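You operate a simulated robot arm through the tools that you are given. There is no shell and no other tool.

You run a simulated two-armed robot. Do the job below in one go: nothing can be reset, and whatever is moved stays where it is left.

JOB
Swap the worn wax ring for the white one; wax dial to 2.
Fine: worn ring in the REJECT tray; shut the cover again.

It is judged by the outcome, as a careful person would: the job done as asked, and still so three seconds after it is handed in. It fails if anything else is knocked over, pushed out of place, dropped, spilled or broken. A push-on lid holds only when it is set on centred and level and pressed home; a screw cap is set on level and turned clockwise until tight.

ROBOT AND FRAMES
Two 7-joint arms with fingered hands on one trunk that stands fixed in place. Base frame: the origin is at the foot of the trunk, x ahead of it, y to its left, z up. Lengths are in m, angles in degrees, forces in N, time in s.
The left shoulder is at [0.158, 0.17, 1.055], the right one opposite. With the tool pointing down near the work surface each hand reaches from about 0.4 to 0.86 m from the base axis, measured 20 degrees to its own side. Payload 4 kg a hand.
The tool frame of a hand sits at the grasp point between the pads (the TCP): z along the fingers, y along the line on which they close. The tips reach 0.026 m beyond it. Largest opening 0.132 m; the body of the gripper starts 0.073 m behind the TCP. The gripper is a hand of 4 fingers: y runs from the thumb to the fingers, the wrist lies at [0, 0, -0.224] in the tool frame, and closing takes about 1.5 s.
Orientation is that of the tool frame in the base frame, as a unit quaternion [w, x, y, z]. With the fingers straight down and closing along the base's y, the tool's x points along the base's -x, its y along +y and its z along -z.

CONTROLS
- The arms move only by the tool apply_moves. It takes "left_steps", "right_steps" or both (then of equal length, played together; a hand with none holds still); each is one flat list of numbers, 6 for each row, row after row: the shift along the tool's x, y, z in m, then the turn, a rotation vector about the tool's x, y, z in degrees. In form: [tx, ty, tz, ax, ay, az, tx, ty, tz, ax, ay, az, ...]. A call has 1 to 20 rows; each row is the pose to reach, as a shift and turn from the pose commanded when the call began, along the tool's axes at that moment. "left_claw" and "right_claw" are, for a hand that has rows, the finger opening in m, from 0 to 0.132, set as the call begins (left out, the last holds). A row lasts 0.2 s, in which the tool goes at most 0.05 m and 8.6 degrees; a call with a longer step from one row to the next is refused whole, and so is a gripper value outside its range. A pose out of reach is approached as far as the arm can. The call stops where the force on the tool passes 80 N (or 10 N more than at its start, if that is more) or the arm is blocked; 0.2 s more then pass. The fingers move at their own pace (about 0.108 m/s each) and stop on an object; they squeeze with about 28 N. The grip force told is the motor's: it shows also when the fingers shut on nothing. Time passes only in rows, and 0.2 s behind the last, so rows that repeat a pose let the fingers close. It gives the time, the measured TCP pose, the force on the tool (base axes), the opening and the grip force at its end, in the units of the frame above (readings bear some noise), with the torque about the TCP (base axes, N m) and any sound that the robot's microphone picked up.
- Cameras (640 x 400 px; columns grow to the right, rows downward): "scene" is now at [0.2678, 0.0582, 1.2545]; the picture's right is [0.62, -0.78, 0.00], its down [-0.23, -0.18, -0.96] and it looks along [0.75, 0.59, -0.29] (base axes); focal length 214 px, centre (320, 200). "left" rides on the left gripper at [-0.073, 0.006, -0.094] in its tool frame; the picture's right is [-0.08, -1.00, 0.00], its down [0.78, -0.06, -0.62] and it looks along [0.61, -0.05, 0.79] (tool axes); focal length 230 px, centre (320, 200). "right" rides on the right gripper at [0.073, 0.006, -0.094] in its tool frame; the picture's right is [-0.08, 1.00, 0.00], its down [-0.78, -0.06, -0.62] and it looks along [-0.61, -0.05, 0.79] (tool axes); focal length 230 px, centre (320, 200). There is no depth. A picture from a camera that has moved, and an enlarged one, comes with that camera's place and axes in the base frame and with its lens.
- get_image(camera): a new picture of that camera. The clock stands still meanwhile.
- move_column(by): slides the trunk up (or, below 0, down) by that many m; the arms and the scene camera ride with it, the base frame stays. It gives what a move gives, with no picture.
- set_fingers(finger1, finger2, finger3, thumb_bend, hand): sets how far each is bent, from 0 (flat) to 1 (curled in); at 0.3 the hand is open as for a grip, at 0.7 the pads meet at the TCP. One left out holds its place. A second passes; each finger stops where it meets its share of the squeeze, and holds until it gets a number again. A gripper value or a shape takes the hand back. It gives what a move gives, with no picture; readings hold the bend of each and the force on the fingers (four entries, about 0 where the hand has none), thumb and palm.
- set_grasp(shape, hand): the hand has 4 fingers and takes this shape, open, in about a second: jaw (thumb against the fingers, like two jaws); tri (thumb and two fingers); tip (a fingertip pinch); poke (one finger out to press); point (the index stretched); flat (the hand flat); cup (the hand cupped); fist (a fist). The gripper value then closes the fingers along that shape, each until it touches; the sizes above hold for jaw. It gives what a move gives, with no picture.
- turn_head(pan, tilt): turns the head with the scene camera to pan (to the left, within 80 degrees either way) and tilt (down, from -29 to 69), counted from straight ahead of the robot. It gives what a move gives.
- enlarge(camera, box): a new picture of the part [left, top, right, bottom] of that camera's present view, enlarged. The clock stands still meanwhile.
- close_job(): hands the job in; it is judged then, once.

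Places have to be worked out from the pictures, the camera data and where the tool is seen. Open the grippers and draw the arms clear of the work before you hand the job in, unless the task says otherwise.

The tools are called after "Request:" as a command line: name --argument value ..., lists and objects as JSON in quotes. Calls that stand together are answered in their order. apply_moves: Moves the arms, as the interface text tells. Its arguments: {"type":"object","properties":{"left_steps":{"type":"array"},"left_claw":{"type":"number"},"right_steps":{"type":"array"},"right_claw":{"type":"number"}},"required":[]} The other tools are called the same way: move_column (by) slides the trunk up or down; set_grasp (shape, hand) gives the hand a shape; set_fingers (finger1, finger2, finger3, thumb_bend, hand) moves the fingers one by one; turn_head (pan, tilt) turns the head that bears the scene camera; get_image (camera) takes a picture; enlarge (camera, box) takes an enlarged picture of a part of a camera's view; close_job () hands the job in.

At the start:

```text
t: 0.0
left_tcp_pos: [0.3955, 0.4534, 1.252]
left_orientation: [0.0, 0.0, 1.0, 0.0]
left_wrist_force: [-0.5, 0.1, -0.4]
left_torque: [0.0, 0.0, 0.0]
left_grip_width: 0.1321
left_grasp_force: 0.0
left_shape: jaw
left_bend: [0.3, 0.3, 0.3, 0.3]
left_finger forces: [0.0, 0.0, 0.0, 0.1, 0.0, 0.0]
right_tcp_pos: [0.4603, 0.0246, 1.2002]
right_orientation: [0.001, 0.0, 1.0, 0.0]
right_wrist_force: [0.7, -0.1, -0.7]
right_torque: [0.03, 0.06, 0.01]
right_grip_width: 0.132
right_grasp_force: 0.0
right_shape: jaw
right_bend: [0.3, 0.3, 0.3, 0.3]
right_finger forces: [0.0, 0.0, 0.1, 0.1, 0.1, 0.0]
trunk travel left (down, up): [-0.075, 0.276]
head pan, tilt: [38.3, 16.9]
```

scene: 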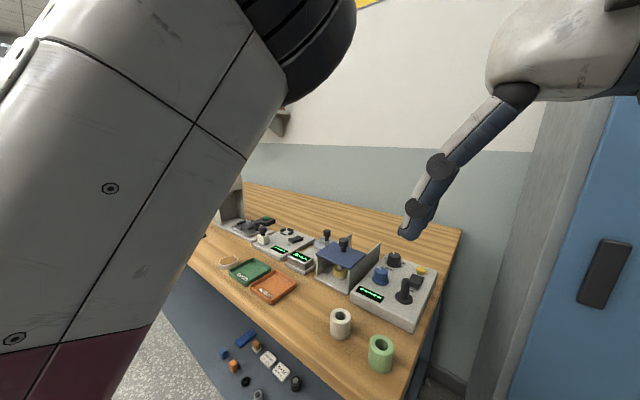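
right: 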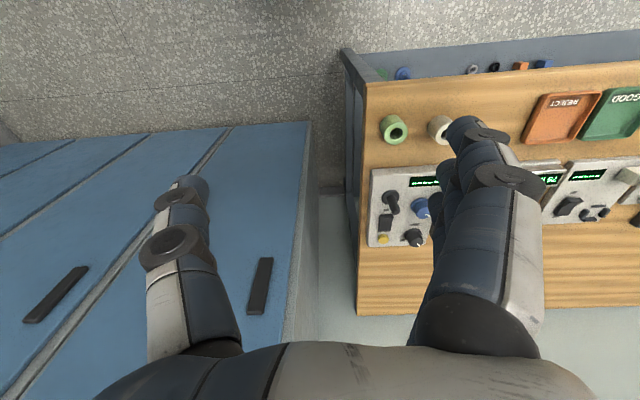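
left: 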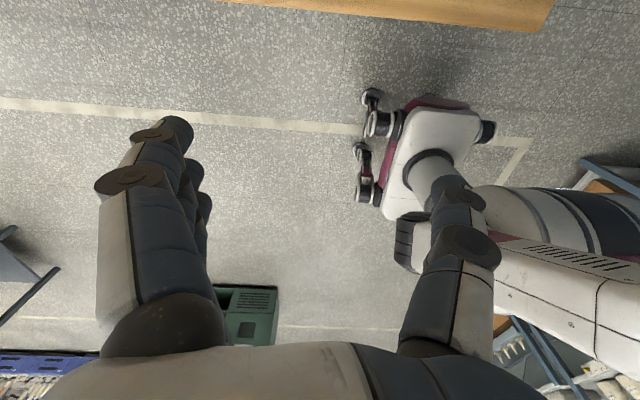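

I start by looking over the bench more closely with the scene camera.

Request:
enlarge --camera "scene" --box '[180, 180, 480, 400]'

Request:
enlarge --camera "right" --box '[330, 40, 640, 320]'

```text
1.82 times, centred on (330, 290) of scene
camera zoom: at [0.2678, 0.0582, 1.2545], right [0.62, -0.78, 0.0], down [-0.23, -0.18, -0.96], along [0.75, 0.59, -0.29], focal length 390 px, centre (302, 36)
```

zoom: 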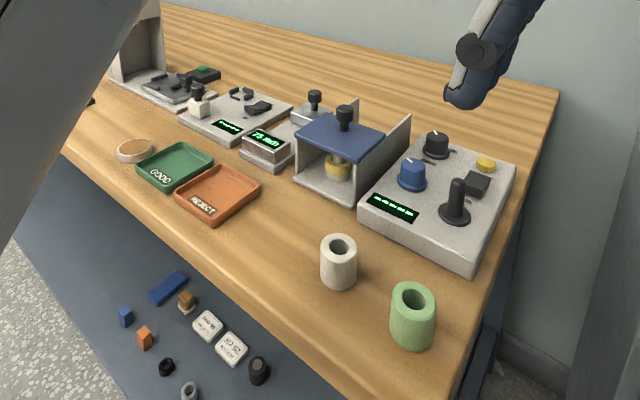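

```text
1.43 times, centred on (485, 180) of right
camera zoom: at [0.3857, 0.0302, 1.2936], right [0.08, 1.0, 0.0], down [0.78, -0.06, 0.62], along [0.61, -0.05, -0.79], focal length 329 px, centre (84, 229)
```

zoom: 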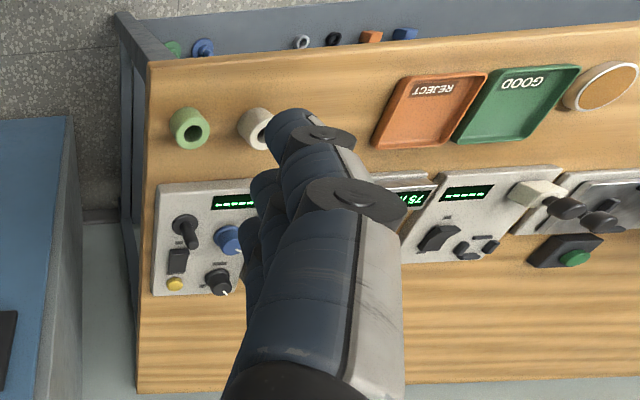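

The panel, covered housing with a yellow ring, two spare rings and trays are visible, but the arms block part of the view. I turn the head to see more directly.

Request:
turn_head --pan 20 --tilt 35

Request:
get_image --camera "scene"

```text
t: 0.8
left_tcp_pos: [0.3956, 0.454, 1.25]
left_orientation: [-0.001, -0.001, 1.0, 0.0]
left_wrist_force: [0.2, -0.3, -0.4]
left_torque: [-0.03, 0.01, 0.0]
left_grip_width: 0.132
left_grasp_force: 0.1
left_shape: jaw
left_bend: [0.3, 0.3, 0.3, 0.3]
left_finger forces: [0.0, 0.1, 0.0, 0.0, 0.0, 0.0]
right_tcp_pos: [0.4596, 0.0253, 1.1995]
right_orientation: [0.0, 0.0, 1.0, 0.0]
right_wrist_force: [-0.4, -0.6, -0.3]
right_torque: [0.02, -0.01, 0.0]
right_grip_width: 0.1318
right_grasp_force: 0.2
right_shape: jaw
right_bend: [0.3, 0.3, 0.3, 0.3]
right_finger forces: [0.0, 0.1, 0.0, 0.0, 0.1, 0.0]
trunk travel left (down, up): [-0.075, 0.276]
head pan, tilt: [20.0, 35.0]
```

```text
taken
camera scene: at [0.2774, 0.0349, 1.2297], right [0.39, -0.92, 0.0], down [-0.49, -0.21, -0.85], along [0.78, 0.33, -0.53], focal length 214 px, centre (320, 200)
```

scene: 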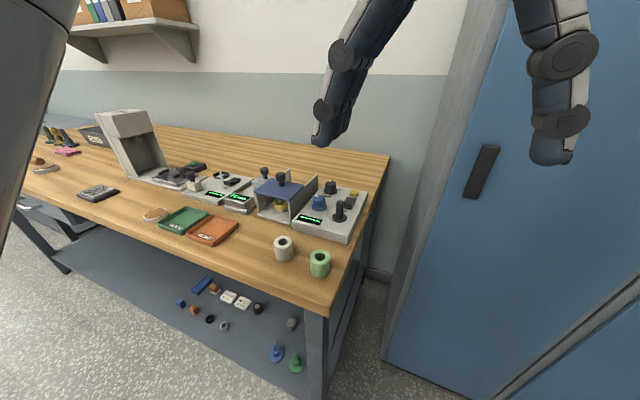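

Good view now; I enlarge the machine region to read labels and shapes.

Request:
enlarge --camera "scene" --box '[240, 150, 380, 240]'

Request:
enlarge --camera "scene" --box '[290, 170, 370, 225]'

Request:
enlarge --camera "scene" --box '[130, 140, 270, 250]'

```text
4.44 times, centred on (310, 195) of scene
camera zoom: at [0.2774, 0.0349, 1.2297], right [0.39, -0.92, 0.0], down [-0.49, -0.21, -0.85], along [0.78, 0.33, -0.53], focal length 953 px, centre (364, 222)
```

zoom: 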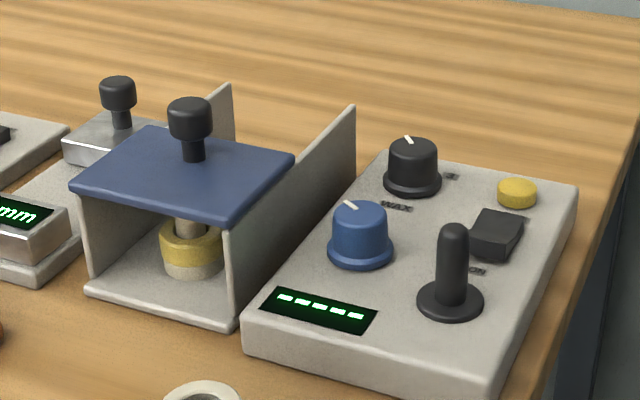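

```text
7.27 times, centred on (330, 198) of scene
camera zoom: at [0.2774, 0.0349, 1.2297], right [0.39, -0.92, 0.0], down [-0.49, -0.21, -0.85], along [0.78, 0.33, -0.53], focal length 1560 px, centre (247, 218)
```

zoom: 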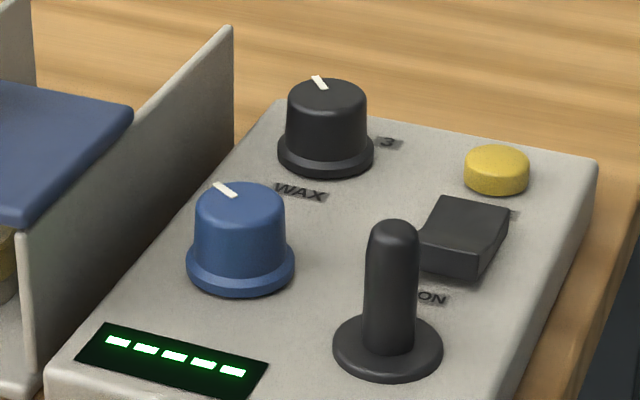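

```text
3.64 times, centred on (200, 195) of scene
camera zoom: at [0.2774, 0.0349, 1.2297], right [0.39, -0.92, 0.0], down [-0.49, -0.21, -0.85], along [0.78, 0.33, -0.53], focal length 780 px, centre (756, 218)
```

zoom: 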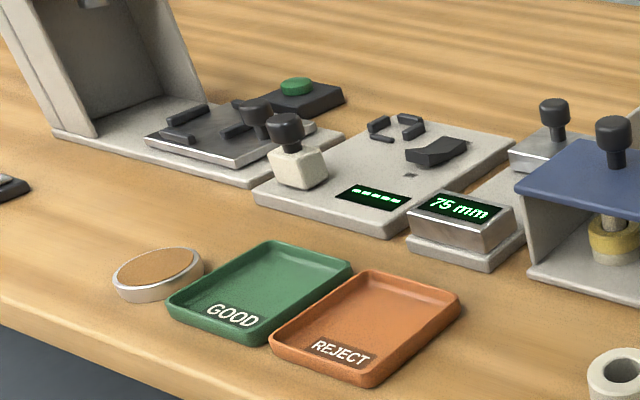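

The worn (yellow) ring sits under a blue cover with a knob; the panel has WAX knob(s). I move the right hand over to use its wrist camera for a closer look at the panel and housing.

Request:
apply_moves --right_steps '[-0.01, 0.035, 0.01, 0, 0, 0, -0.02, 0.07, 0.02, 0, 0, 0, -0.03, 0.105, 0.03, 0, 0, 0, -0.04, 0.135, 0.04, 0, 0, 0, -0.05, 0.16, 0.048, 0, 0, 0]'

Request:
get_image --camera "right"

Request:
get_image --camera "scene"

```text
t: 2.2
left_tcp_pos: [0.3959, 0.4544, 1.251]
left_orientation: [-0.001, 0.0, 1.0, 0.0]
left_wrist_force: [0.2, -0.3, 0.7]
left_torque: [0.02, -0.03, 0.0]
left_grip_width: 0.1318
left_grasp_force: 0.1
left_shape: jaw
left_bend: [0.3, 0.3, 0.3, 0.3]
left_finger forces: [0.0, 0.0, 0.0, 0.0, 0.1, 0.0]
right_tcp_pos: [0.5384, 0.1483, 1.1956]
right_orientation: [0.005, 0.035, 0.998, 0.049]
right_wrist_force: [-0.3, -0.3, -0.2]
right_torque: [-0.04, 0.0, -0.02]
right_grip_width: 0.1318
right_grasp_force: 0.0
right_shape: jaw
right_bend: [0.3, 0.3, 0.3, 0.3]
right_finger forces: [0.0, 0.0, 0.1, 0.0, 0.0, 0.1]
trunk travel left (down, up): [-0.075, 0.276]
head pan, tilt: [20.0, 35.0]
stopped in row 5 (right hand): the arm was blocked; the commanded pose is now the measured one
```

```text
taken
camera right: at [0.4632, 0.1489, 1.2887], right [0.15, 0.98, 0.1], down [0.77, -0.18, 0.61], along [0.62, -0.01, -0.78], focal length 230 px, centre (320, 200)
```

right: 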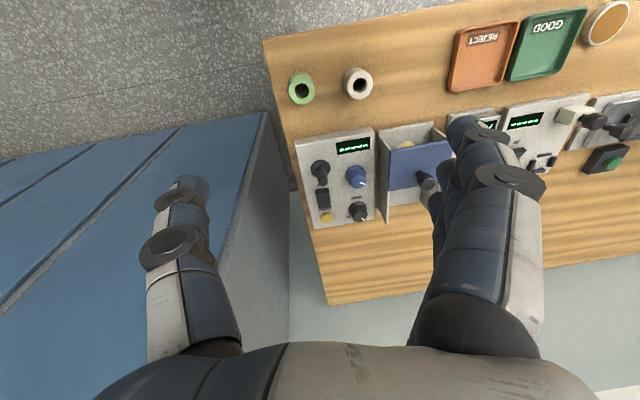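

```text
taken
camera scene: at [0.277, 0.0345, 1.2304], right [0.38, -0.92, 0.0], down [-0.49, -0.2, -0.85], along [0.78, 0.32, -0.53], focal length 214 px, centre (320, 200)
```

scene: 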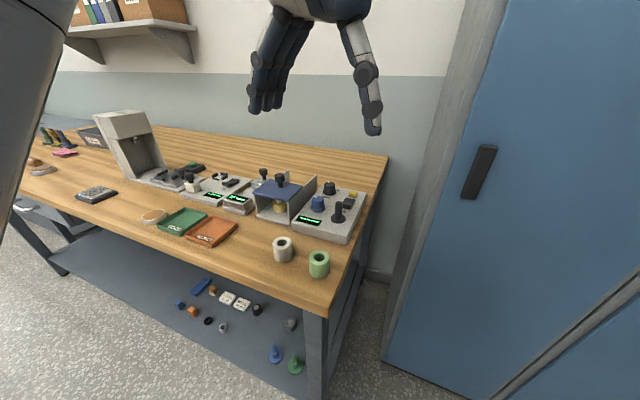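

The right arm stopped at a joint limit, but the panel is in view between the fingers. I enlarge it.

Request:
enlarge --camera "right" --box '[285, 120, 465, 235]'

Request:
enlarge --camera "right" --box '[330, 155, 390, 225]'

Request:
enlarge --camera "scene" --box '[240, 155, 330, 235]'

```text
3.48 times, centred on (375, 178) of right
camera zoom: at [0.4632, 0.1489, 1.2887], right [0.15, 0.98, 0.1], down [0.77, -0.18, 0.61], along [0.62, -0.01, -0.78], focal length 800 px, centre (129, 278)
```

zoom: 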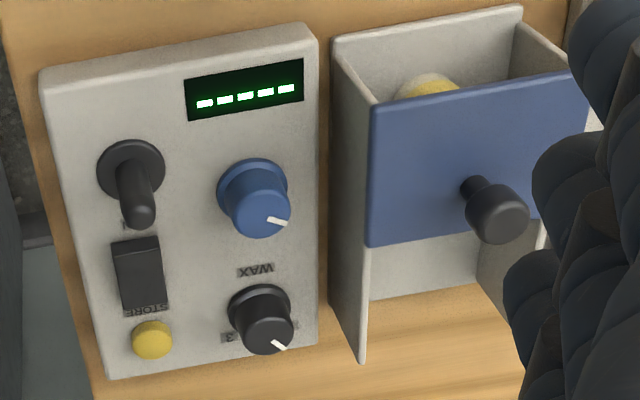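

```text
5.71 times, centred on (360, 190) of right
camera zoom: at [0.4632, 0.1489, 1.2887], right [0.15, 0.98, 0.1], down [0.77, -0.18, 0.61], along [0.62, -0.01, -0.78], focal length 1315 px, centre (91, 257)
```

zoom: 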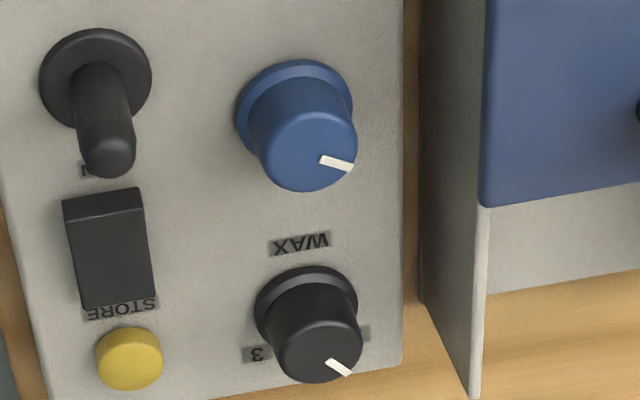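

```text
5.00 times, centred on (285, 195) of scene
camera zoom: at [0.277, 0.0345, 1.2304], right [0.38, -0.92, 0.0], down [-0.49, -0.2, -0.85], along [0.78, 0.32, -0.53], focal length 1072 px, centre (495, 225)
```

zoom: 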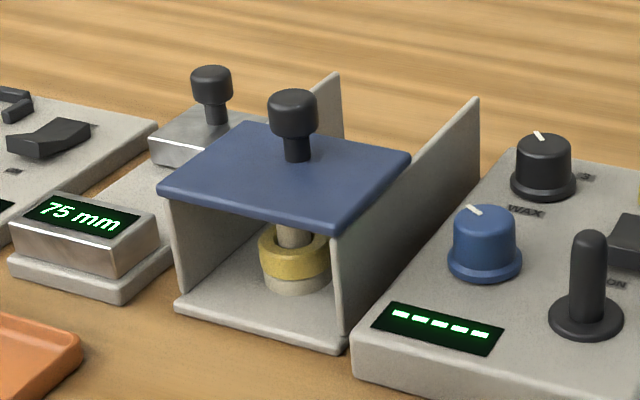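

Cover looks like a plate resting on rails, with walls continuing behind it (a slide). I measured the blue knob at about (0.714, 0.221, 0.940) and cover knob about (0.702, 0.323, 0.992). Now I zoom on the spare rings and the tray.

Request:
enlarge --camera "scene" --box '[255, 215, 345, 290]'

Request:
enlarge --camera "right" --box '[270, 50, 400, 125]'

Request:
enlarge --camera "right" --box '[430, 0, 640, 130]'

Request:
enlarge --camera "scene" --box '[135, 190, 255, 260]'

```text
5.33 times, centred on (300, 252) of scene
camera zoom: at [0.277, 0.0345, 1.2304], right [0.38, -0.92, 0.0], down [-0.49, -0.2, -0.85], along [0.78, 0.32, -0.53], focal length 1144 px, centre (427, -80)
```

zoom: 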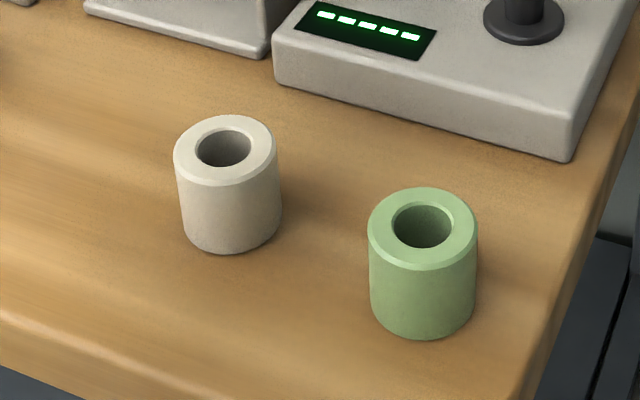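

```text
4.92 times, centred on (335, 88) of right
camera zoom: at [0.4632, 0.1489, 1.2887], right [0.15, 0.98, 0.1], down [0.77, -0.18, 0.61], along [0.62, -0.01, -0.78], focal length 1133 px, centre (246, 754)
```

zoom: 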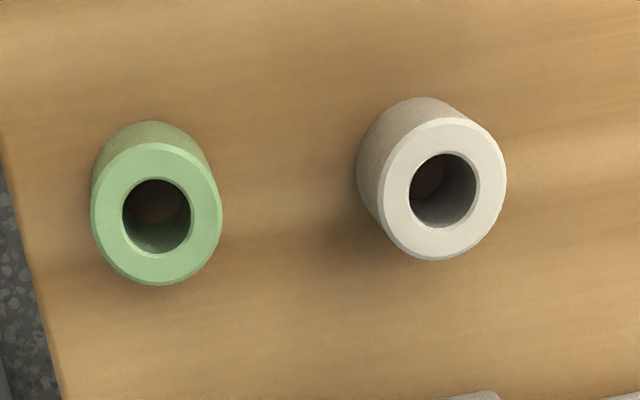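

```text
3.05 times, centred on (535, 65) of right
camera zoom: at [0.4632, 0.1489, 1.2887], right [0.15, 0.98, 0.1], down [0.77, -0.18, 0.61], along [0.62, -0.01, -0.78], focal length 701 px, centre (-335, 611)
```

zoom: 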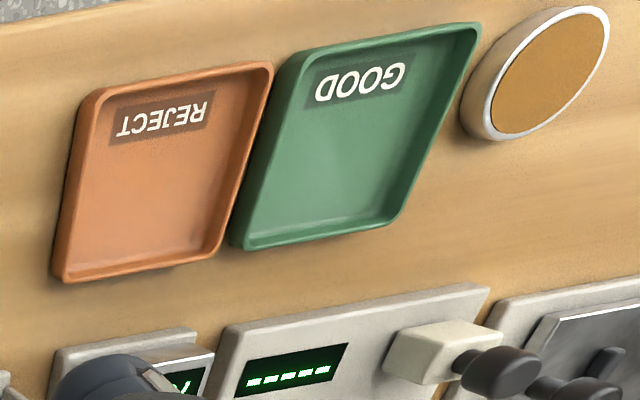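

```text
5.33 times, centred on (195, 225) of scene
camera zoom: at [0.277, 0.0345, 1.2304], right [0.38, -0.92, 0.0], down [-0.49, -0.2, -0.85], along [0.78, 0.32, -0.53], focal length 1144 px, centre (987, 67)
```

zoom: 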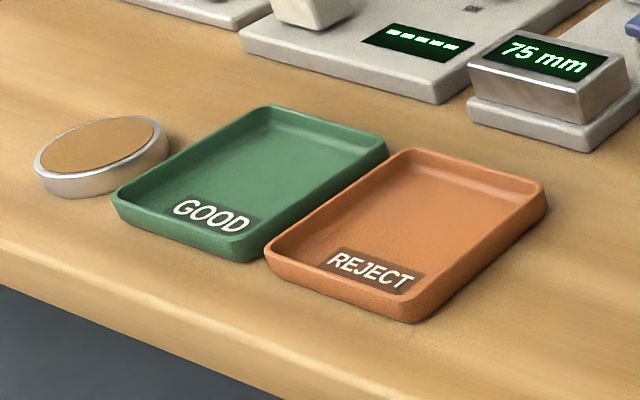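

White ring: top centre about (0.555, 0.235, 0.915), diameter ~0.04, height ~0.039, bench ~0.877. I move the right arm out of the way, then bring the left arm in.

Request:
apply_moves --right_steps '[0.015, -0.04, 0.0, 0, 0, 0, 0.03, -0.08, 0.0, 0, 0, 0, 0.045, -0.12, 0.0, 0, 0, 0, 0.06, -0.16, 0.0, 0, 0, 0, 0.07, -0.2, 0.0, 0, 0, 0, 0.08, -0.24, 0.0, 0, 0, 0, 0.08, -0.28, 0.0, 0, 0, 0, 0.08, -0.32, 0.0, 0, 0, 0]'

Request:
get_image --camera "scene"

Request:
get_image --camera "left"

```text
t: 4.0
left_tcp_pos: [0.3961, 0.4538, 1.2521]
left_orientation: [0.0, -0.001, 1.0, 0.001]
left_wrist_force: [-0.4, 0.1, -0.3]
left_torque: [0.0, 0.01, -0.01]
left_grip_width: 0.132
left_grasp_force: 0.1
left_shape: jaw
left_bend: [0.3, 0.3, 0.3, 0.3]
left_finger forces: [0.1, 0.1, 0.0, 0.0, 0.0, 0.0]
right_tcp_pos: [0.4373, -0.1626, 1.1628]
right_orientation: [0.004, 0.033, 0.998, 0.047]
right_wrist_force: [-0.3, -0.1, -0.6]
right_torque: [0.0, -0.01, -0.05]
right_grip_width: 0.1318
right_grasp_force: 0.1
right_shape: jaw
right_bend: [0.3, 0.3, 0.3, 0.3]
right_finger forces: [0.0, 0.0, 0.1, 0.0, 0.0, 0.1]
trunk travel left (down, up): [-0.075, 0.276]
head pan, tilt: [20.0, 35.0]
```

```text
taken
camera scene: at [0.2775, 0.0336, 1.2307], right [0.38, -0.93, 0.0], down [-0.49, -0.2, -0.85], along [0.79, 0.32, -0.53], focal length 214 px, centre (320, 200)
```

scene: 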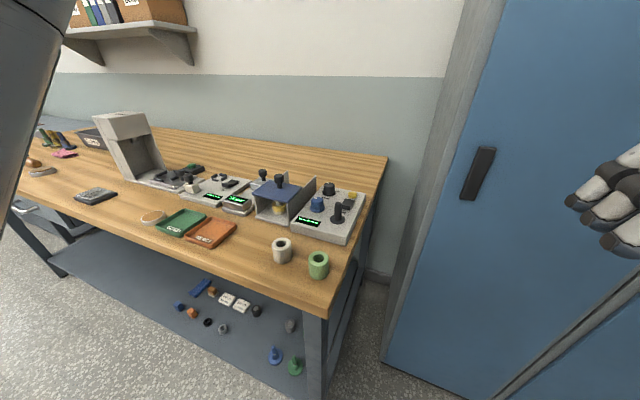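

```text
taken
camera left: at [0.469, 0.4581, 1.3449], right [0.08, -1.0, 0.0], down [-0.78, -0.06, 0.62], along [-0.61, -0.05, -0.79], focal length 230 px, centre (320, 200)
```

left: 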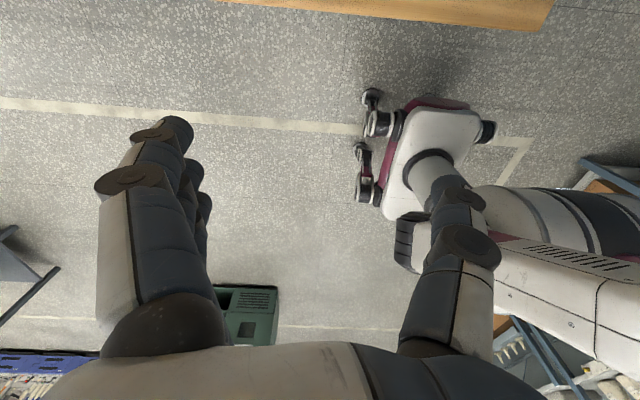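

The way is clear. I bring the left hand over the cover, staying high (z ≈ 1.14), so its camera sees the station from behind.

Request:
apply_moves --left_steps '[-0.038, -0.016, 0.014, 0, 0, 0, -0.076, -0.033, 0.028, 0, 0, 0, -0.115, -0.049, 0.042, 0, 0, 0, -0.153, -0.066, 0.056, 0, 0, 0, -0.191, -0.082, 0.07, 0, 0, 0, -0.23, -0.098, 0.084, 0, 0, 0, -0.268, -0.115, 0.098, 0, 0, 0, -0.306, -0.131, 0.112, 0, 0, 0]'

Request:
get_image --camera "left"

Request:
get_image --camera "scene"

```text
t: 5.8
left_tcp_pos: [0.7052, 0.3252, 1.1402]
left_orientation: [-0.001, 0.0, 1.0, 0.0]
left_wrist_force: [-0.4, 0.1, -0.9]
left_torque: [0.03, 0.06, 0.01]
left_grip_width: 0.132
left_grasp_force: 0.0
left_shape: jaw
left_bend: [0.3, 0.3, 0.3, 0.3]
left_finger forces: [0.0, 0.0, 0.0, 0.0, 0.1, 0.0]
right_tcp_pos: [0.4387, -0.1624, 1.1623]
right_orientation: [0.004, 0.032, 0.998, 0.046]
right_wrist_force: [0.7, 0.2, -0.5]
right_torque: [-0.01, -0.02, 0.02]
right_grip_width: 0.1316
right_grasp_force: 0.1
right_shape: jaw
right_bend: [0.3, 0.3, 0.3, 0.3]
right_finger forces: [0.1, 0.0, 0.0, 0.1, 0.0, 0.1]
trunk travel left (down, up): [-0.075, 0.276]
head pan, tilt: [20.0, 35.0]
```

```text
taken
camera left: at [0.7787, 0.3301, 1.2333], right [0.08, -1.0, 0.0], down [-0.78, -0.06, 0.62], along [-0.62, -0.05, -0.79], focal length 230 px, centre (320, 200)
```

left: 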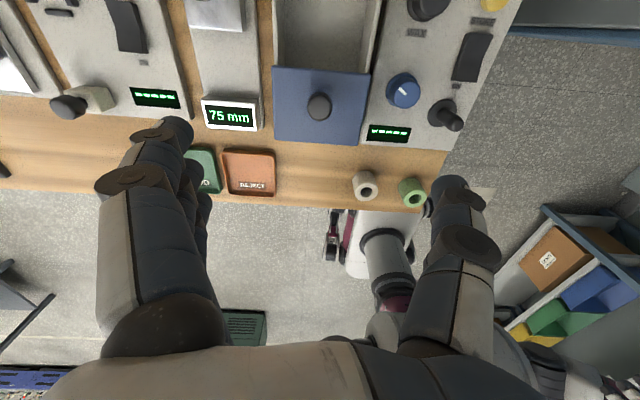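

```text
taken
camera scene: at [0.2789, 0.031, 1.2248], right [0.34, -0.94, 0.0], down [-0.54, -0.2, -0.82], along [0.77, 0.28, -0.57], focal length 214 px, centre (320, 200)
```

scene: 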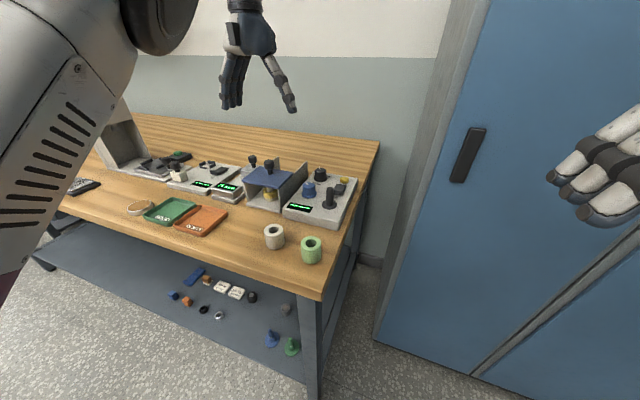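

The arm reached and the left camera gives an upright overhead view. I enlarge the station and panel.

Request:
enlarge --camera "left" --box '[250, 0, 410, 150]'

Request:
enlarge --camera "left" --box '[360, 0, 520, 150]'

Request:
enlarge --camera "left" --box '[190, 120, 290, 210]'

```text
2.67 times, centred on (330, 75) of left
camera zoom: at [0.7787, 0.3301, 1.2333], right [0.08, -1.0, 0.0], down [-0.78, -0.06, 0.62], along [-0.62, -0.05, -0.79], focal length 614 px, centre (293, 533)
```

zoom: 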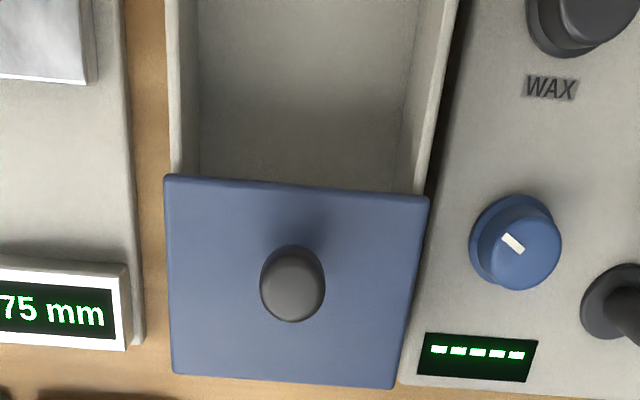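

```text
2.67 times, centred on (440, 75) of left
camera zoom: at [0.7787, 0.3301, 1.2333], right [0.08, -1.0, 0.0], down [-0.78, -0.06, 0.62], along [-0.62, -0.05, -0.79], focal length 614 px, centre (0, 533)
```

zoom: 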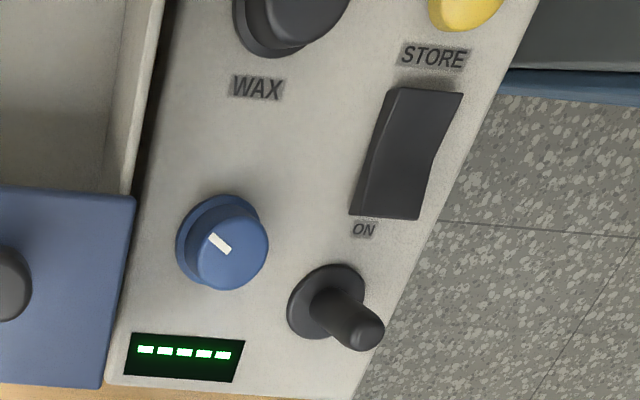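

```text
4.44 times, centred on (240, 165) of left
camera zoom: at [0.7787, 0.3301, 1.2333], right [0.08, -1.0, 0.0], down [-0.78, -0.06, 0.62], along [-0.62, -0.05, -0.79], focal length 1022 px, centre (676, 356)
```

zoom: 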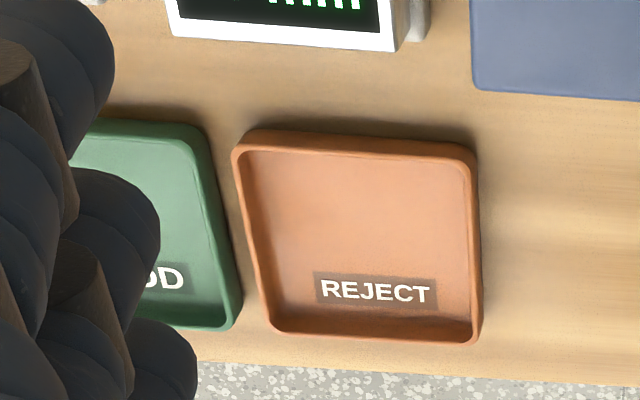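

Only the black knob carries digits with WAX beneath it. I shift the hand slightly back and right to see the digits around it.

Request:
apply_moves --left_steps '[-0.022, -0.03, -0.015, 0, 0, 0, -0.045, -0.06, -0.03, 0, 0, 0]'

Request:
get_image --camera "left"

Request:
enlarge --camera "left" --box '[260, 0, 460, 140]'

```text
t: 6.4
left_tcp_pos: [0.7282, 0.2731, 1.1644]
left_orientation: [0.0, 0.0, 1.0, 0.0]
left_wrist_force: [0.0, 0.0, 0.7]
left_torque: [0.0, -0.02, -0.05]
left_grip_width: 0.1321
left_grasp_force: 0.1
left_shape: jaw
left_bend: [0.3, 0.3, 0.3, 0.3]
left_finger forces: [0.1, 0.1, 0.0, 0.1, 0.0, 0.0]
left hand out of reach, approached as far as the arm can: row 2
right_tcp_pos: [0.4365, -0.1631, 1.1636]
right_orientation: [0.006, 0.032, 0.998, 0.046]
right_wrist_force: [-0.7, -0.1, 0.2]
right_torque: [0.02, -0.03, 0.01]
right_grip_width: 0.1321
right_grasp_force: 0.1
right_shape: jaw
right_bend: [0.3, 0.3, 0.3, 0.3]
right_finger forces: [0.1, 0.1, 0.0, 0.1, 0.0, 0.1]
trunk travel left (down, up): [-0.075, 0.276]
head pan, tilt: [20.0, 35.0]
```

```text
taken
camera left: at [0.8028, 0.2778, 1.2573], right [0.08, -1.0, 0.0], down [-0.78, -0.06, 0.62], along [-0.61, -0.05, -0.79], focal length 230 px, centre (320, 200)
```

left: 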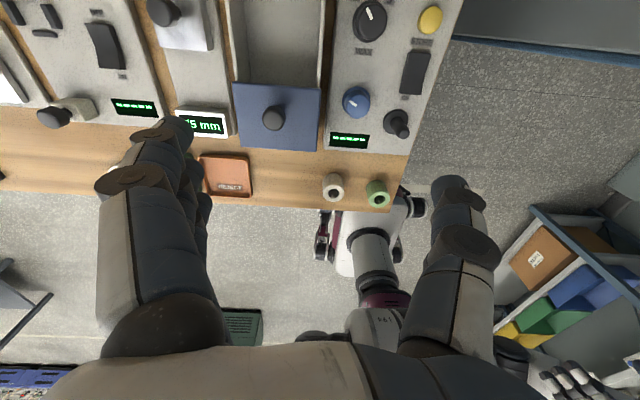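

```text
2.86 times, centred on (360, 70) of left
camera zoom: at [0.8028, 0.2778, 1.2573], right [0.08, -1.0, 0.0], down [-0.78, -0.06, 0.62], along [-0.61, -0.05, -0.79], focal length 657 px, centre (206, 571)
```

zoom: 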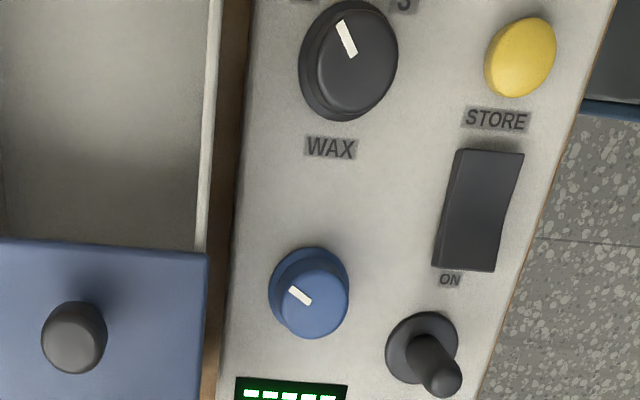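

The arm hit its reach limit; I tilt the hand so the camera looks more straight down and see beyond the black knob.

Request:
apply_moves --left_steps '[0, 0, 0, 0, -8, 0, -0.01, 0, 0, 0, -16, 0, -0.02, 0, 0, 0, -20, 0]'

Request:
get_image --camera "left"

Request:
enlarge --camera "left" --box '[300, 0, 460, 120]'

```text
t: 7.2
left_tcp_pos: [0.7507, 0.2736, 1.161]
left_orientation: [0.175, 0.001, 0.985, 0.001]
left_wrist_force: [-0.2, 0.1, -0.8]
left_torque: [-0.04, -0.01, -0.03]
left_grip_width: 0.1317
left_grasp_force: 0.0
left_shape: jaw
left_bend: [0.3, 0.3, 0.3, 0.3]
left_finger forces: [0.0, 0.0, 0.0, 0.0, 0.0, 0.0]
right_tcp_pos: [0.4361, -0.1623, 1.1629]
right_orientation: [0.005, 0.032, 0.998, 0.046]
right_wrist_force: [-0.4, 0.4, -1.0]
right_torque: [-0.02, 0.03, 0.0]
right_grip_width: 0.1322
right_grasp_force: 0.1
right_shape: jaw
right_bend: [0.3, 0.3, 0.3, 0.3]
right_finger forces: [0.0, 0.0, 0.0, 0.1, 0.0, 0.0]
trunk travel left (down, up): [-0.075, 0.276]
head pan, tilt: [20.0, 35.0]
```

```text
taken
camera left: at [0.787, 0.2782, 1.2736], right [0.07, -1.0, 0.03], down [-0.95, -0.06, 0.31], along [-0.31, -0.05, -0.95], focal length 230 px, centre (320, 200)
```

left: 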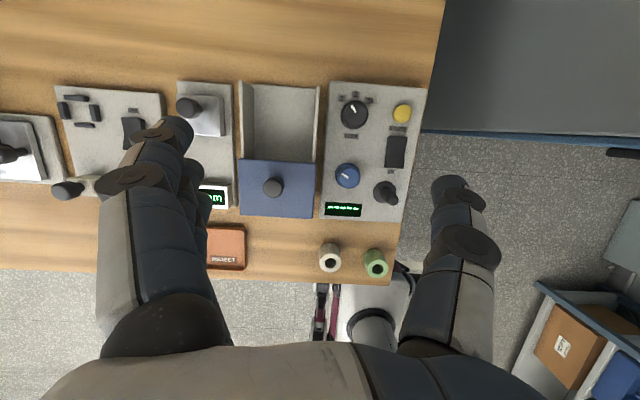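

```text
3.33 times, centred on (380, 60) of left
camera zoom: at [0.787, 0.2782, 1.2736], right [0.07, -1.0, 0.03], down [-0.95, -0.06, 0.31], along [-0.31, -0.05, -0.95], focal length 767 px, centre (120, 667)
```

zoom: 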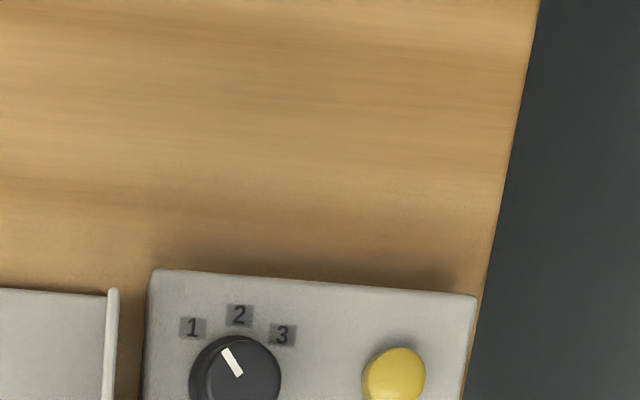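

Excellent: the black WAX dial has 1-2-3. I enlarge on this near-overhead view to read the pointer angle and measure positions.

Request:
enlarge --camera "left" --box '[325, 85, 385, 145]'

Request:
enlarge --camera "left" --box '[230, 75, 440, 225]'

Request:
enlarge --camera "left" --box '[195, 180, 405, 290]'

```text
6.67 times, centred on (355, 115) of left
camera zoom: at [0.787, 0.2782, 1.2736], right [0.07, -1.0, 0.03], down [-0.95, -0.06, 0.31], along [-0.31, -0.05, -0.95], focal length 1534 px, centre (87, 767)
```

zoom: 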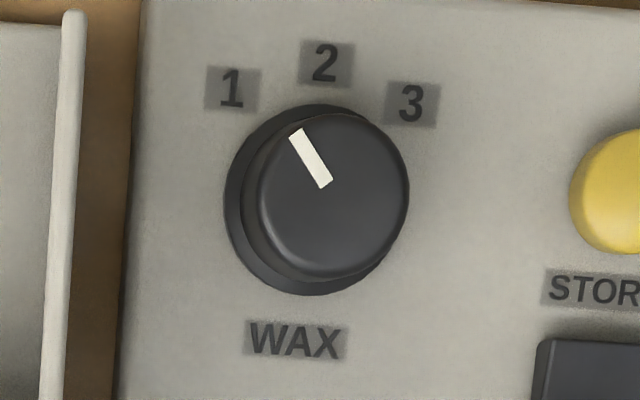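

```text
2.67 times, centred on (335, 150) of left
camera zoom: at [0.787, 0.2782, 1.2736], right [0.07, -1.0, 0.03], down [-0.95, -0.06, 0.31], along [-0.31, -0.05, -0.95], focal length 614 px, centre (280, 333)
```

zoom: 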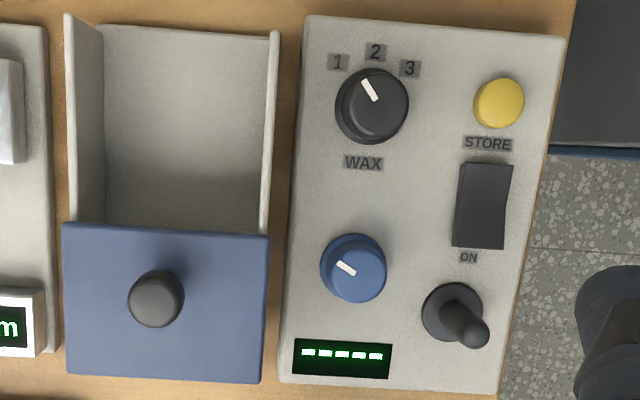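

```text
3.05 times, centred on (300, 235) of left
camera zoom: at [0.787, 0.2782, 1.2736], right [0.07, -1.0, 0.03], down [-0.95, -0.06, 0.31], along [-0.31, -0.05, -0.95], focal length 701 px, centre (381, 93)
```

zoom: 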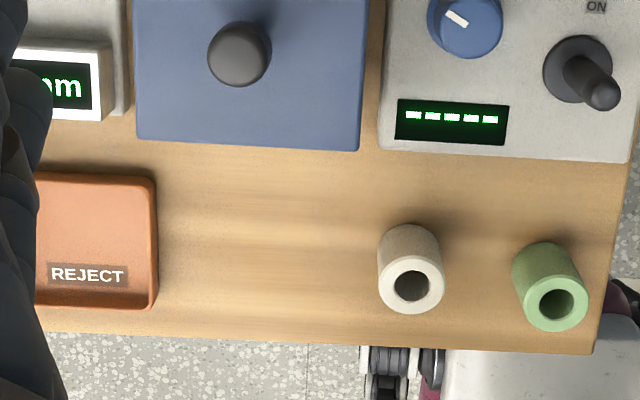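

Positions agree across views: cover plate x 0.654–0.737, y 0.270–0.379, knob about (0.705, 0.323); WAX dial about (0.807, 0.220) pointing at 1 (~40° left of 2); REJECT tray centre about (0.553, 0.435). I level the hand again and go above the cover knob with a narrower opening.

Request:
apply_moves --left_steps '[0.019, 0.0125, 0.017, 0, 5, 0, 0.038, 0.025, 0.035, 0, 10, 0, 0.057, 0.037, 0.052, 0, 15, 0, 0.0751, 0.0494, 0.0693, 0, 20.1, 0]' --left_claw 0.07

Request:
get_image --camera "left"

Request:
get_image --camera "scene"

```text
t: 8.2
left_tcp_pos: [0.7026, 0.3247, 1.0707]
left_orientation: [-0.002, -0.001, 1.0, 0.001]
left_wrist_force: [0.1, 0.2, 0.5]
left_torque: [-0.03, 0.0, -0.02]
left_grip_width: 0.0708
left_grasp_force: 0.0
left_shape: jaw
left_bend: [0.72, 0.72, 0.72, 0.7]
left_finger forces: [0.0, 0.0, 0.0, 0.1, 0.0, 0.0]
right_tcp_pos: [0.4373, -0.1621, 1.1615]
right_orientation: [0.006, 0.033, 0.998, 0.047]
right_wrist_force: [-0.1, 0.1, 0.2]
right_torque: [0.01, -0.02, 0.0]
right_grip_width: 0.1321
right_grasp_force: 0.1
right_shape: jaw
right_bend: [0.3, 0.3, 0.3, 0.3]
right_finger forces: [0.0, 0.0, 0.0, 0.1, 0.1, 0.0]
trunk travel left (down, up): [-0.075, 0.276]
head pan, tilt: [20.0, 35.0]
```

```text
taken
camera left: at [0.776, 0.3312, 1.1631], right [0.08, -1.0, 0.0], down [-0.78, -0.06, 0.62], along [-0.62, -0.05, -0.79], focal length 230 px, centre (320, 200)
```

left: 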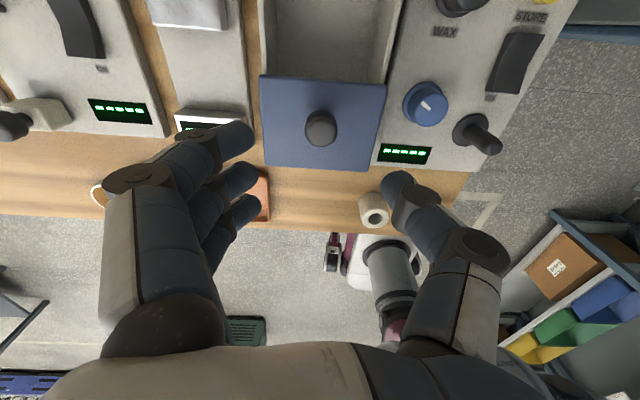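

```text
taken
camera scene: at [0.2776, 0.0306, 1.2254], right [0.34, -0.94, 0.0], down [-0.54, -0.2, -0.82], along [0.77, 0.28, -0.57], focal length 214 px, centre (320, 200)
```

scene: 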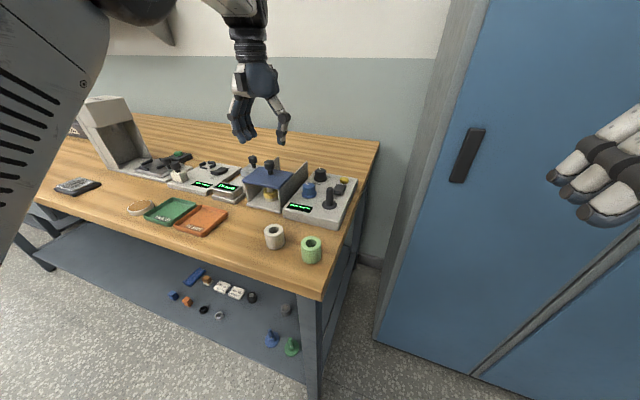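

The hand is over the knob. I descend so the pads are around the knob head (TCP z ≈ 0.988), then look before closing.

Request:
apply_moves --left_steps '[-0.001, -0.001, 0.03, 0, 0, 0, -0.002, -0.002, 0.06, 0, 0, 0, -0.002, -0.002, 0.082, 0, 0, 0]'

Request:
get_image --camera "left"

Request:
enlarge --camera "scene" --box '[210, 110, 340, 220]'

```text
t: 9.0
left_tcp_pos: [0.7047, 0.3194, 0.986]
left_orientation: [-0.001, 0.001, 1.0, 0.0]
left_wrist_force: [0.1, 0.5, 0.4]
left_torque: [0.03, 0.02, 0.0]
left_grip_width: 0.0706
left_grasp_force: 0.1
left_shape: jaw
left_bend: [0.72, 0.72, 0.72, 0.7]
left_finger forces: [0.0, 0.0, 0.0, 0.0, 0.0, 0.0]
right_tcp_pos: [0.4376, -0.1625, 1.1637]
right_orientation: [0.005, 0.031, 0.998, 0.047]
right_wrist_force: [0.2, -0.4, 0.1]
right_torque: [-0.01, 0.0, 0.0]
right_grip_width: 0.1318
right_grasp_force: 0.2
right_shape: jaw
right_bend: [0.3, 0.3, 0.3, 0.3]
right_finger forces: [0.0, 0.0, 0.1, 0.0, 0.0, 0.0]
trunk travel left (down, up): [-0.075, 0.276]
head pan, tilt: [20.0, 35.0]
```

```text
taken
camera left: at [0.7784, 0.3245, 1.0793], right [0.08, -1.0, 0.0], down [-0.78, -0.06, 0.62], along [-0.62, -0.05, -0.79], focal length 230 px, centre (320, 200)
```

left: 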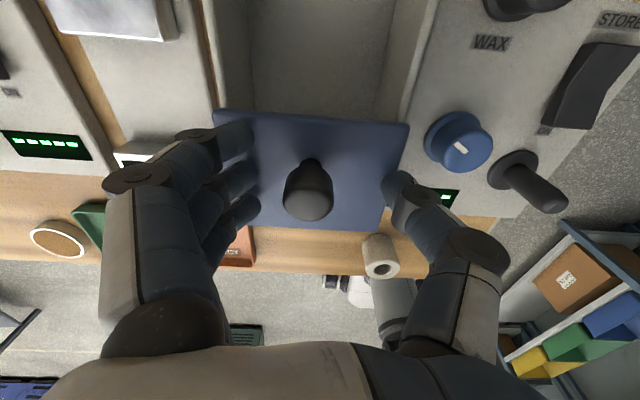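

```text
3.64 times, centred on (275, 165) of scene
camera zoom: at [0.2777, 0.0305, 1.2254], right [0.34, -0.94, 0.0], down [-0.54, -0.2, -0.82], along [0.77, 0.28, -0.57], focal length 780 px, centre (484, 327)
```

zoom: 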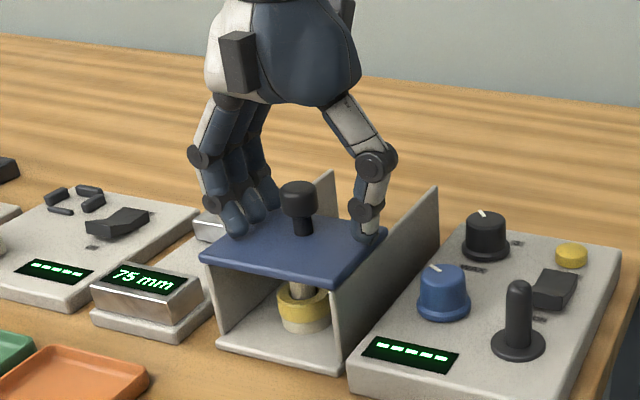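

The fingers straddle the knob with tips just above the plate. I shift 3 mm left to centre and close on the knob.

Request:
apply_moves --left_steps '[0, 0.003, 0, 0, 0, 0, 0, 0.003, 0, 0, 0, 0, 0, 0.003, 0, 0, 0, 0, 0, 0.003, 0, 0, 0, 0, 0, 0.003, 0, 0, 0, 0, 0, 0.003, 0, 0, 0, 0, 0, 0.003, 0, 0, 0, 0]' --left_claw 0.0

Request:
get_image --camera "left"

Request:
enlarge --camera "scene" --box '[210, 110, 340, 220]'

```text
t: 10.6
left_tcp_pos: [0.7069, 0.3196, 0.9858]
left_orientation: [-0.003, 0.001, 1.0, 0.001]
left_wrist_force: [-2.6, -18.8, -13.0]
left_torque: [-0.23, 0.07, -0.02]
left_grip_width: 0.0016
left_grasp_force: 28.2
left_shape: jaw
left_bend: [0.68, 0.72, 0.68, 0.71]
left_finger forces: [0.9, 9.7, 0.1, 0.0, 26.4, 0.1]
right_tcp_pos: [0.4385, -0.1641, 1.1615]
right_orientation: [0.003, 0.032, 0.998, 0.047]
right_wrist_force: [0.5, -0.1, 0.3]
right_torque: [0.0, 0.02, -0.03]
right_grip_width: 0.132
right_grasp_force: 0.0
right_shape: jaw
right_bend: [0.3, 0.3, 0.3, 0.3]
right_finger forces: [0.0, 0.1, 0.0, 0.0, 0.0, 0.0]
trunk travel left (down, up): [-0.075, 0.276]
head pan, tilt: [20.0, 35.0]
```

```text
taken
camera left: at [0.7794, 0.3251, 1.0787], right [0.08, -1.0, 0.0], down [-0.78, -0.06, 0.62], along [-0.62, -0.05, -0.78], focal length 230 px, centre (320, 200)
```

left: 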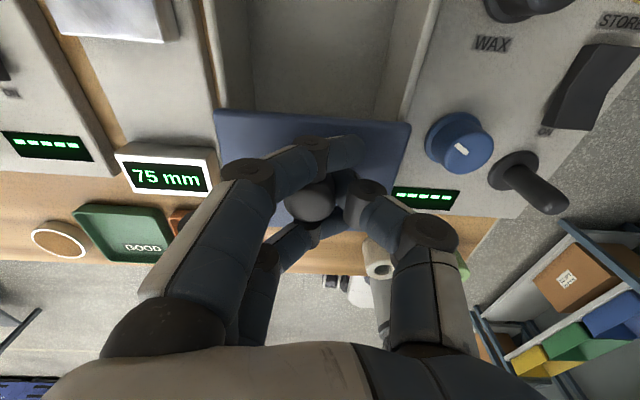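

```text
3.64 times, centred on (275, 165) of scene
camera zoom: at [0.2784, 0.029, 1.2252], right [0.34, -0.94, 0.0], down [-0.54, -0.2, -0.82], along [0.77, 0.28, -0.57], focal length 780 px, centre (484, 327)
```

zoom: 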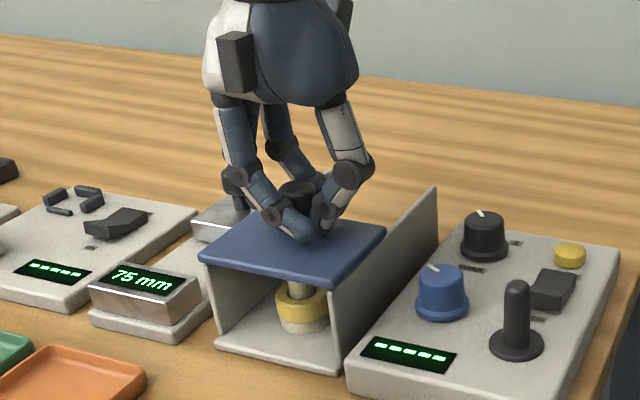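

The middle finger and thumb hold the knob under its head. I try a gentle rearward push (+x) of 2 cm with a slight +y correction and watch the force.

Request:
apply_moves --left_steps '[-0.004, 0.003, 0, 0, 0, 0, -0.008, 0.003, 0, 0, 0, 0, -0.012, 0.003, 0, 0, 0, 0, -0.016, 0.003, 0, 0, 0, 0, -0.02, 0.003, 0, 0, 0, 0]'

Request:
enlarge --camera "scene" --box '[210, 110, 340, 220]'

Request:
get_image --camera "left"

```text
t: 11.8
left_tcp_pos: [0.7267, 0.3234, 0.9865]
left_orientation: [-0.002, 0.0, 1.0, 0.0]
left_wrist_force: [0.5, -24.6, -17.4]
left_torque: [-0.36, 0.05, -0.08]
left_grip_width: 0.0015
left_grasp_force: 27.3
left_shape: jaw
left_bend: [0.68, 0.72, 0.68, 0.7]
left_finger forces: [0.6, 11.3, 0.1, 0.1, 29.3, 0.0]
right_tcp_pos: [0.4387, -0.1644, 1.1614]
right_orientation: [0.004, 0.032, 0.998, 0.046]
right_wrist_force: [0.2, -0.2, -0.2]
right_torque: [0.0, 0.0, 0.01]
right_grip_width: 0.1318
right_grasp_force: 0.0
right_shape: jaw
right_bend: [0.3, 0.3, 0.3, 0.3]
right_finger forces: [0.0, 0.1, 0.0, 0.0, 0.0, 0.0]
trunk travel left (down, up): [-0.075, 0.276]
head pan, tilt: [20.0, 35.0]
```

```text
3.64 times, centred on (275, 165) of scene
camera zoom: at [0.279, 0.0284, 1.2251], right [0.34, -0.94, 0.0], down [-0.54, -0.19, -0.82], along [0.77, 0.28, -0.57], focal length 780 px, centre (484, 327)
```

zoom: 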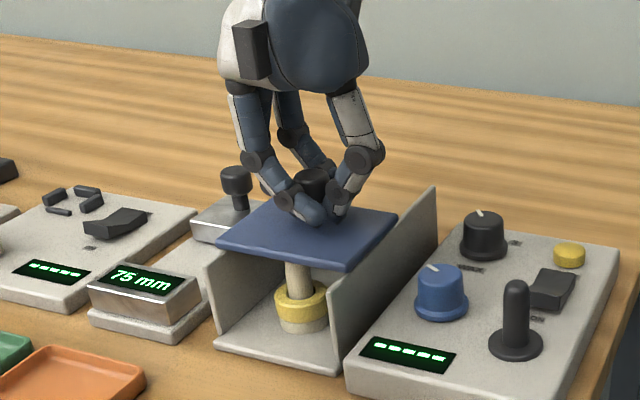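

```text
taken
camera left: at [0.8006, 0.328, 1.0799], right [0.08, -1.0, 0.0], down [-0.78, -0.06, 0.62], along [-0.62, -0.05, -0.78], focal length 230 px, centre (320, 200)
```

left: 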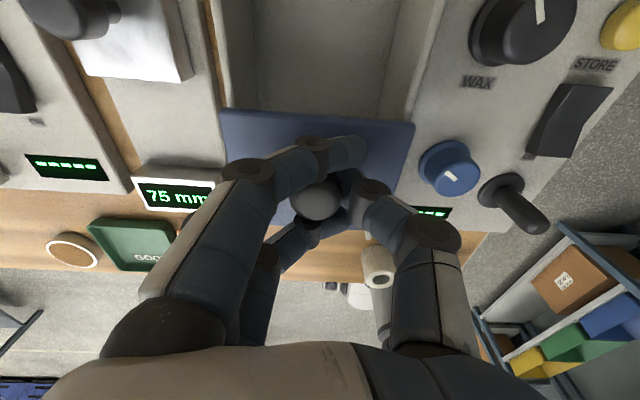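

The cover slides back freely along the walls. I continue sliding it rearward.

Request:
apply_moves --left_steps '[-0.006, -0.003, 0, 0, 0, 0, -0.012, -0.004, 0, 0, 0, 0, -0.018, -0.004, 0, 0, 0, 0, -0.024, -0.004, 0, 0, 0, 0, -0.03, -0.004, 0, 0, 0, 0, -0.036, -0.004, 0, 0, 0, 0, -0.042, -0.004, 0, 0, 0, 0]'

Request:
enlarge --camera "scene" --box '[210, 110, 340, 220]'

```text
t: 13.4
left_tcp_pos: [0.7694, 0.3212, 0.986]
left_orientation: [-0.002, -0.001, 1.0, 0.0]
left_wrist_force: [-0.3, -15.1, -15.3]
left_torque: [-0.25, 0.02, 0.01]
left_grip_width: 0.0009
left_grasp_force: 27.8
left_shape: jaw
left_bend: [0.68, 0.71, 0.68, 0.7]
left_finger forces: [1.2, 10.6, 0.0, 0.0, 24.7, 0.0]
right_tcp_pos: [0.4381, -0.1633, 1.1617]
right_orientation: [0.004, 0.032, 0.998, 0.048]
right_wrist_force: [-0.3, 0.8, -0.3]
right_torque: [0.01, -0.01, 0.02]
right_grip_width: 0.132
right_grasp_force: 0.1
right_shape: jaw
right_bend: [0.3, 0.3, 0.3, 0.3]
right_finger forces: [0.1, 0.0, 0.0, 0.1, 0.1, 0.0]
trunk travel left (down, up): [-0.075, 0.276]
head pan, tilt: [20.0, 35.0]
```

```text
3.64 times, centred on (275, 165) of scene
camera zoom: at [0.2789, 0.0293, 1.2251], right [0.34, -0.94, 0.0], down [-0.54, -0.2, -0.82], along [0.77, 0.28, -0.57], focal length 780 px, centre (484, 327)
```

zoom: 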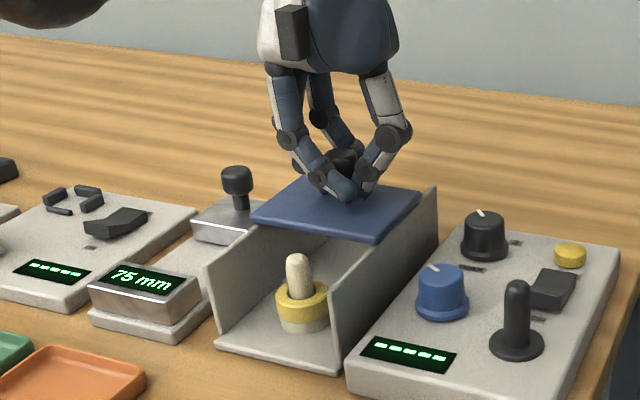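

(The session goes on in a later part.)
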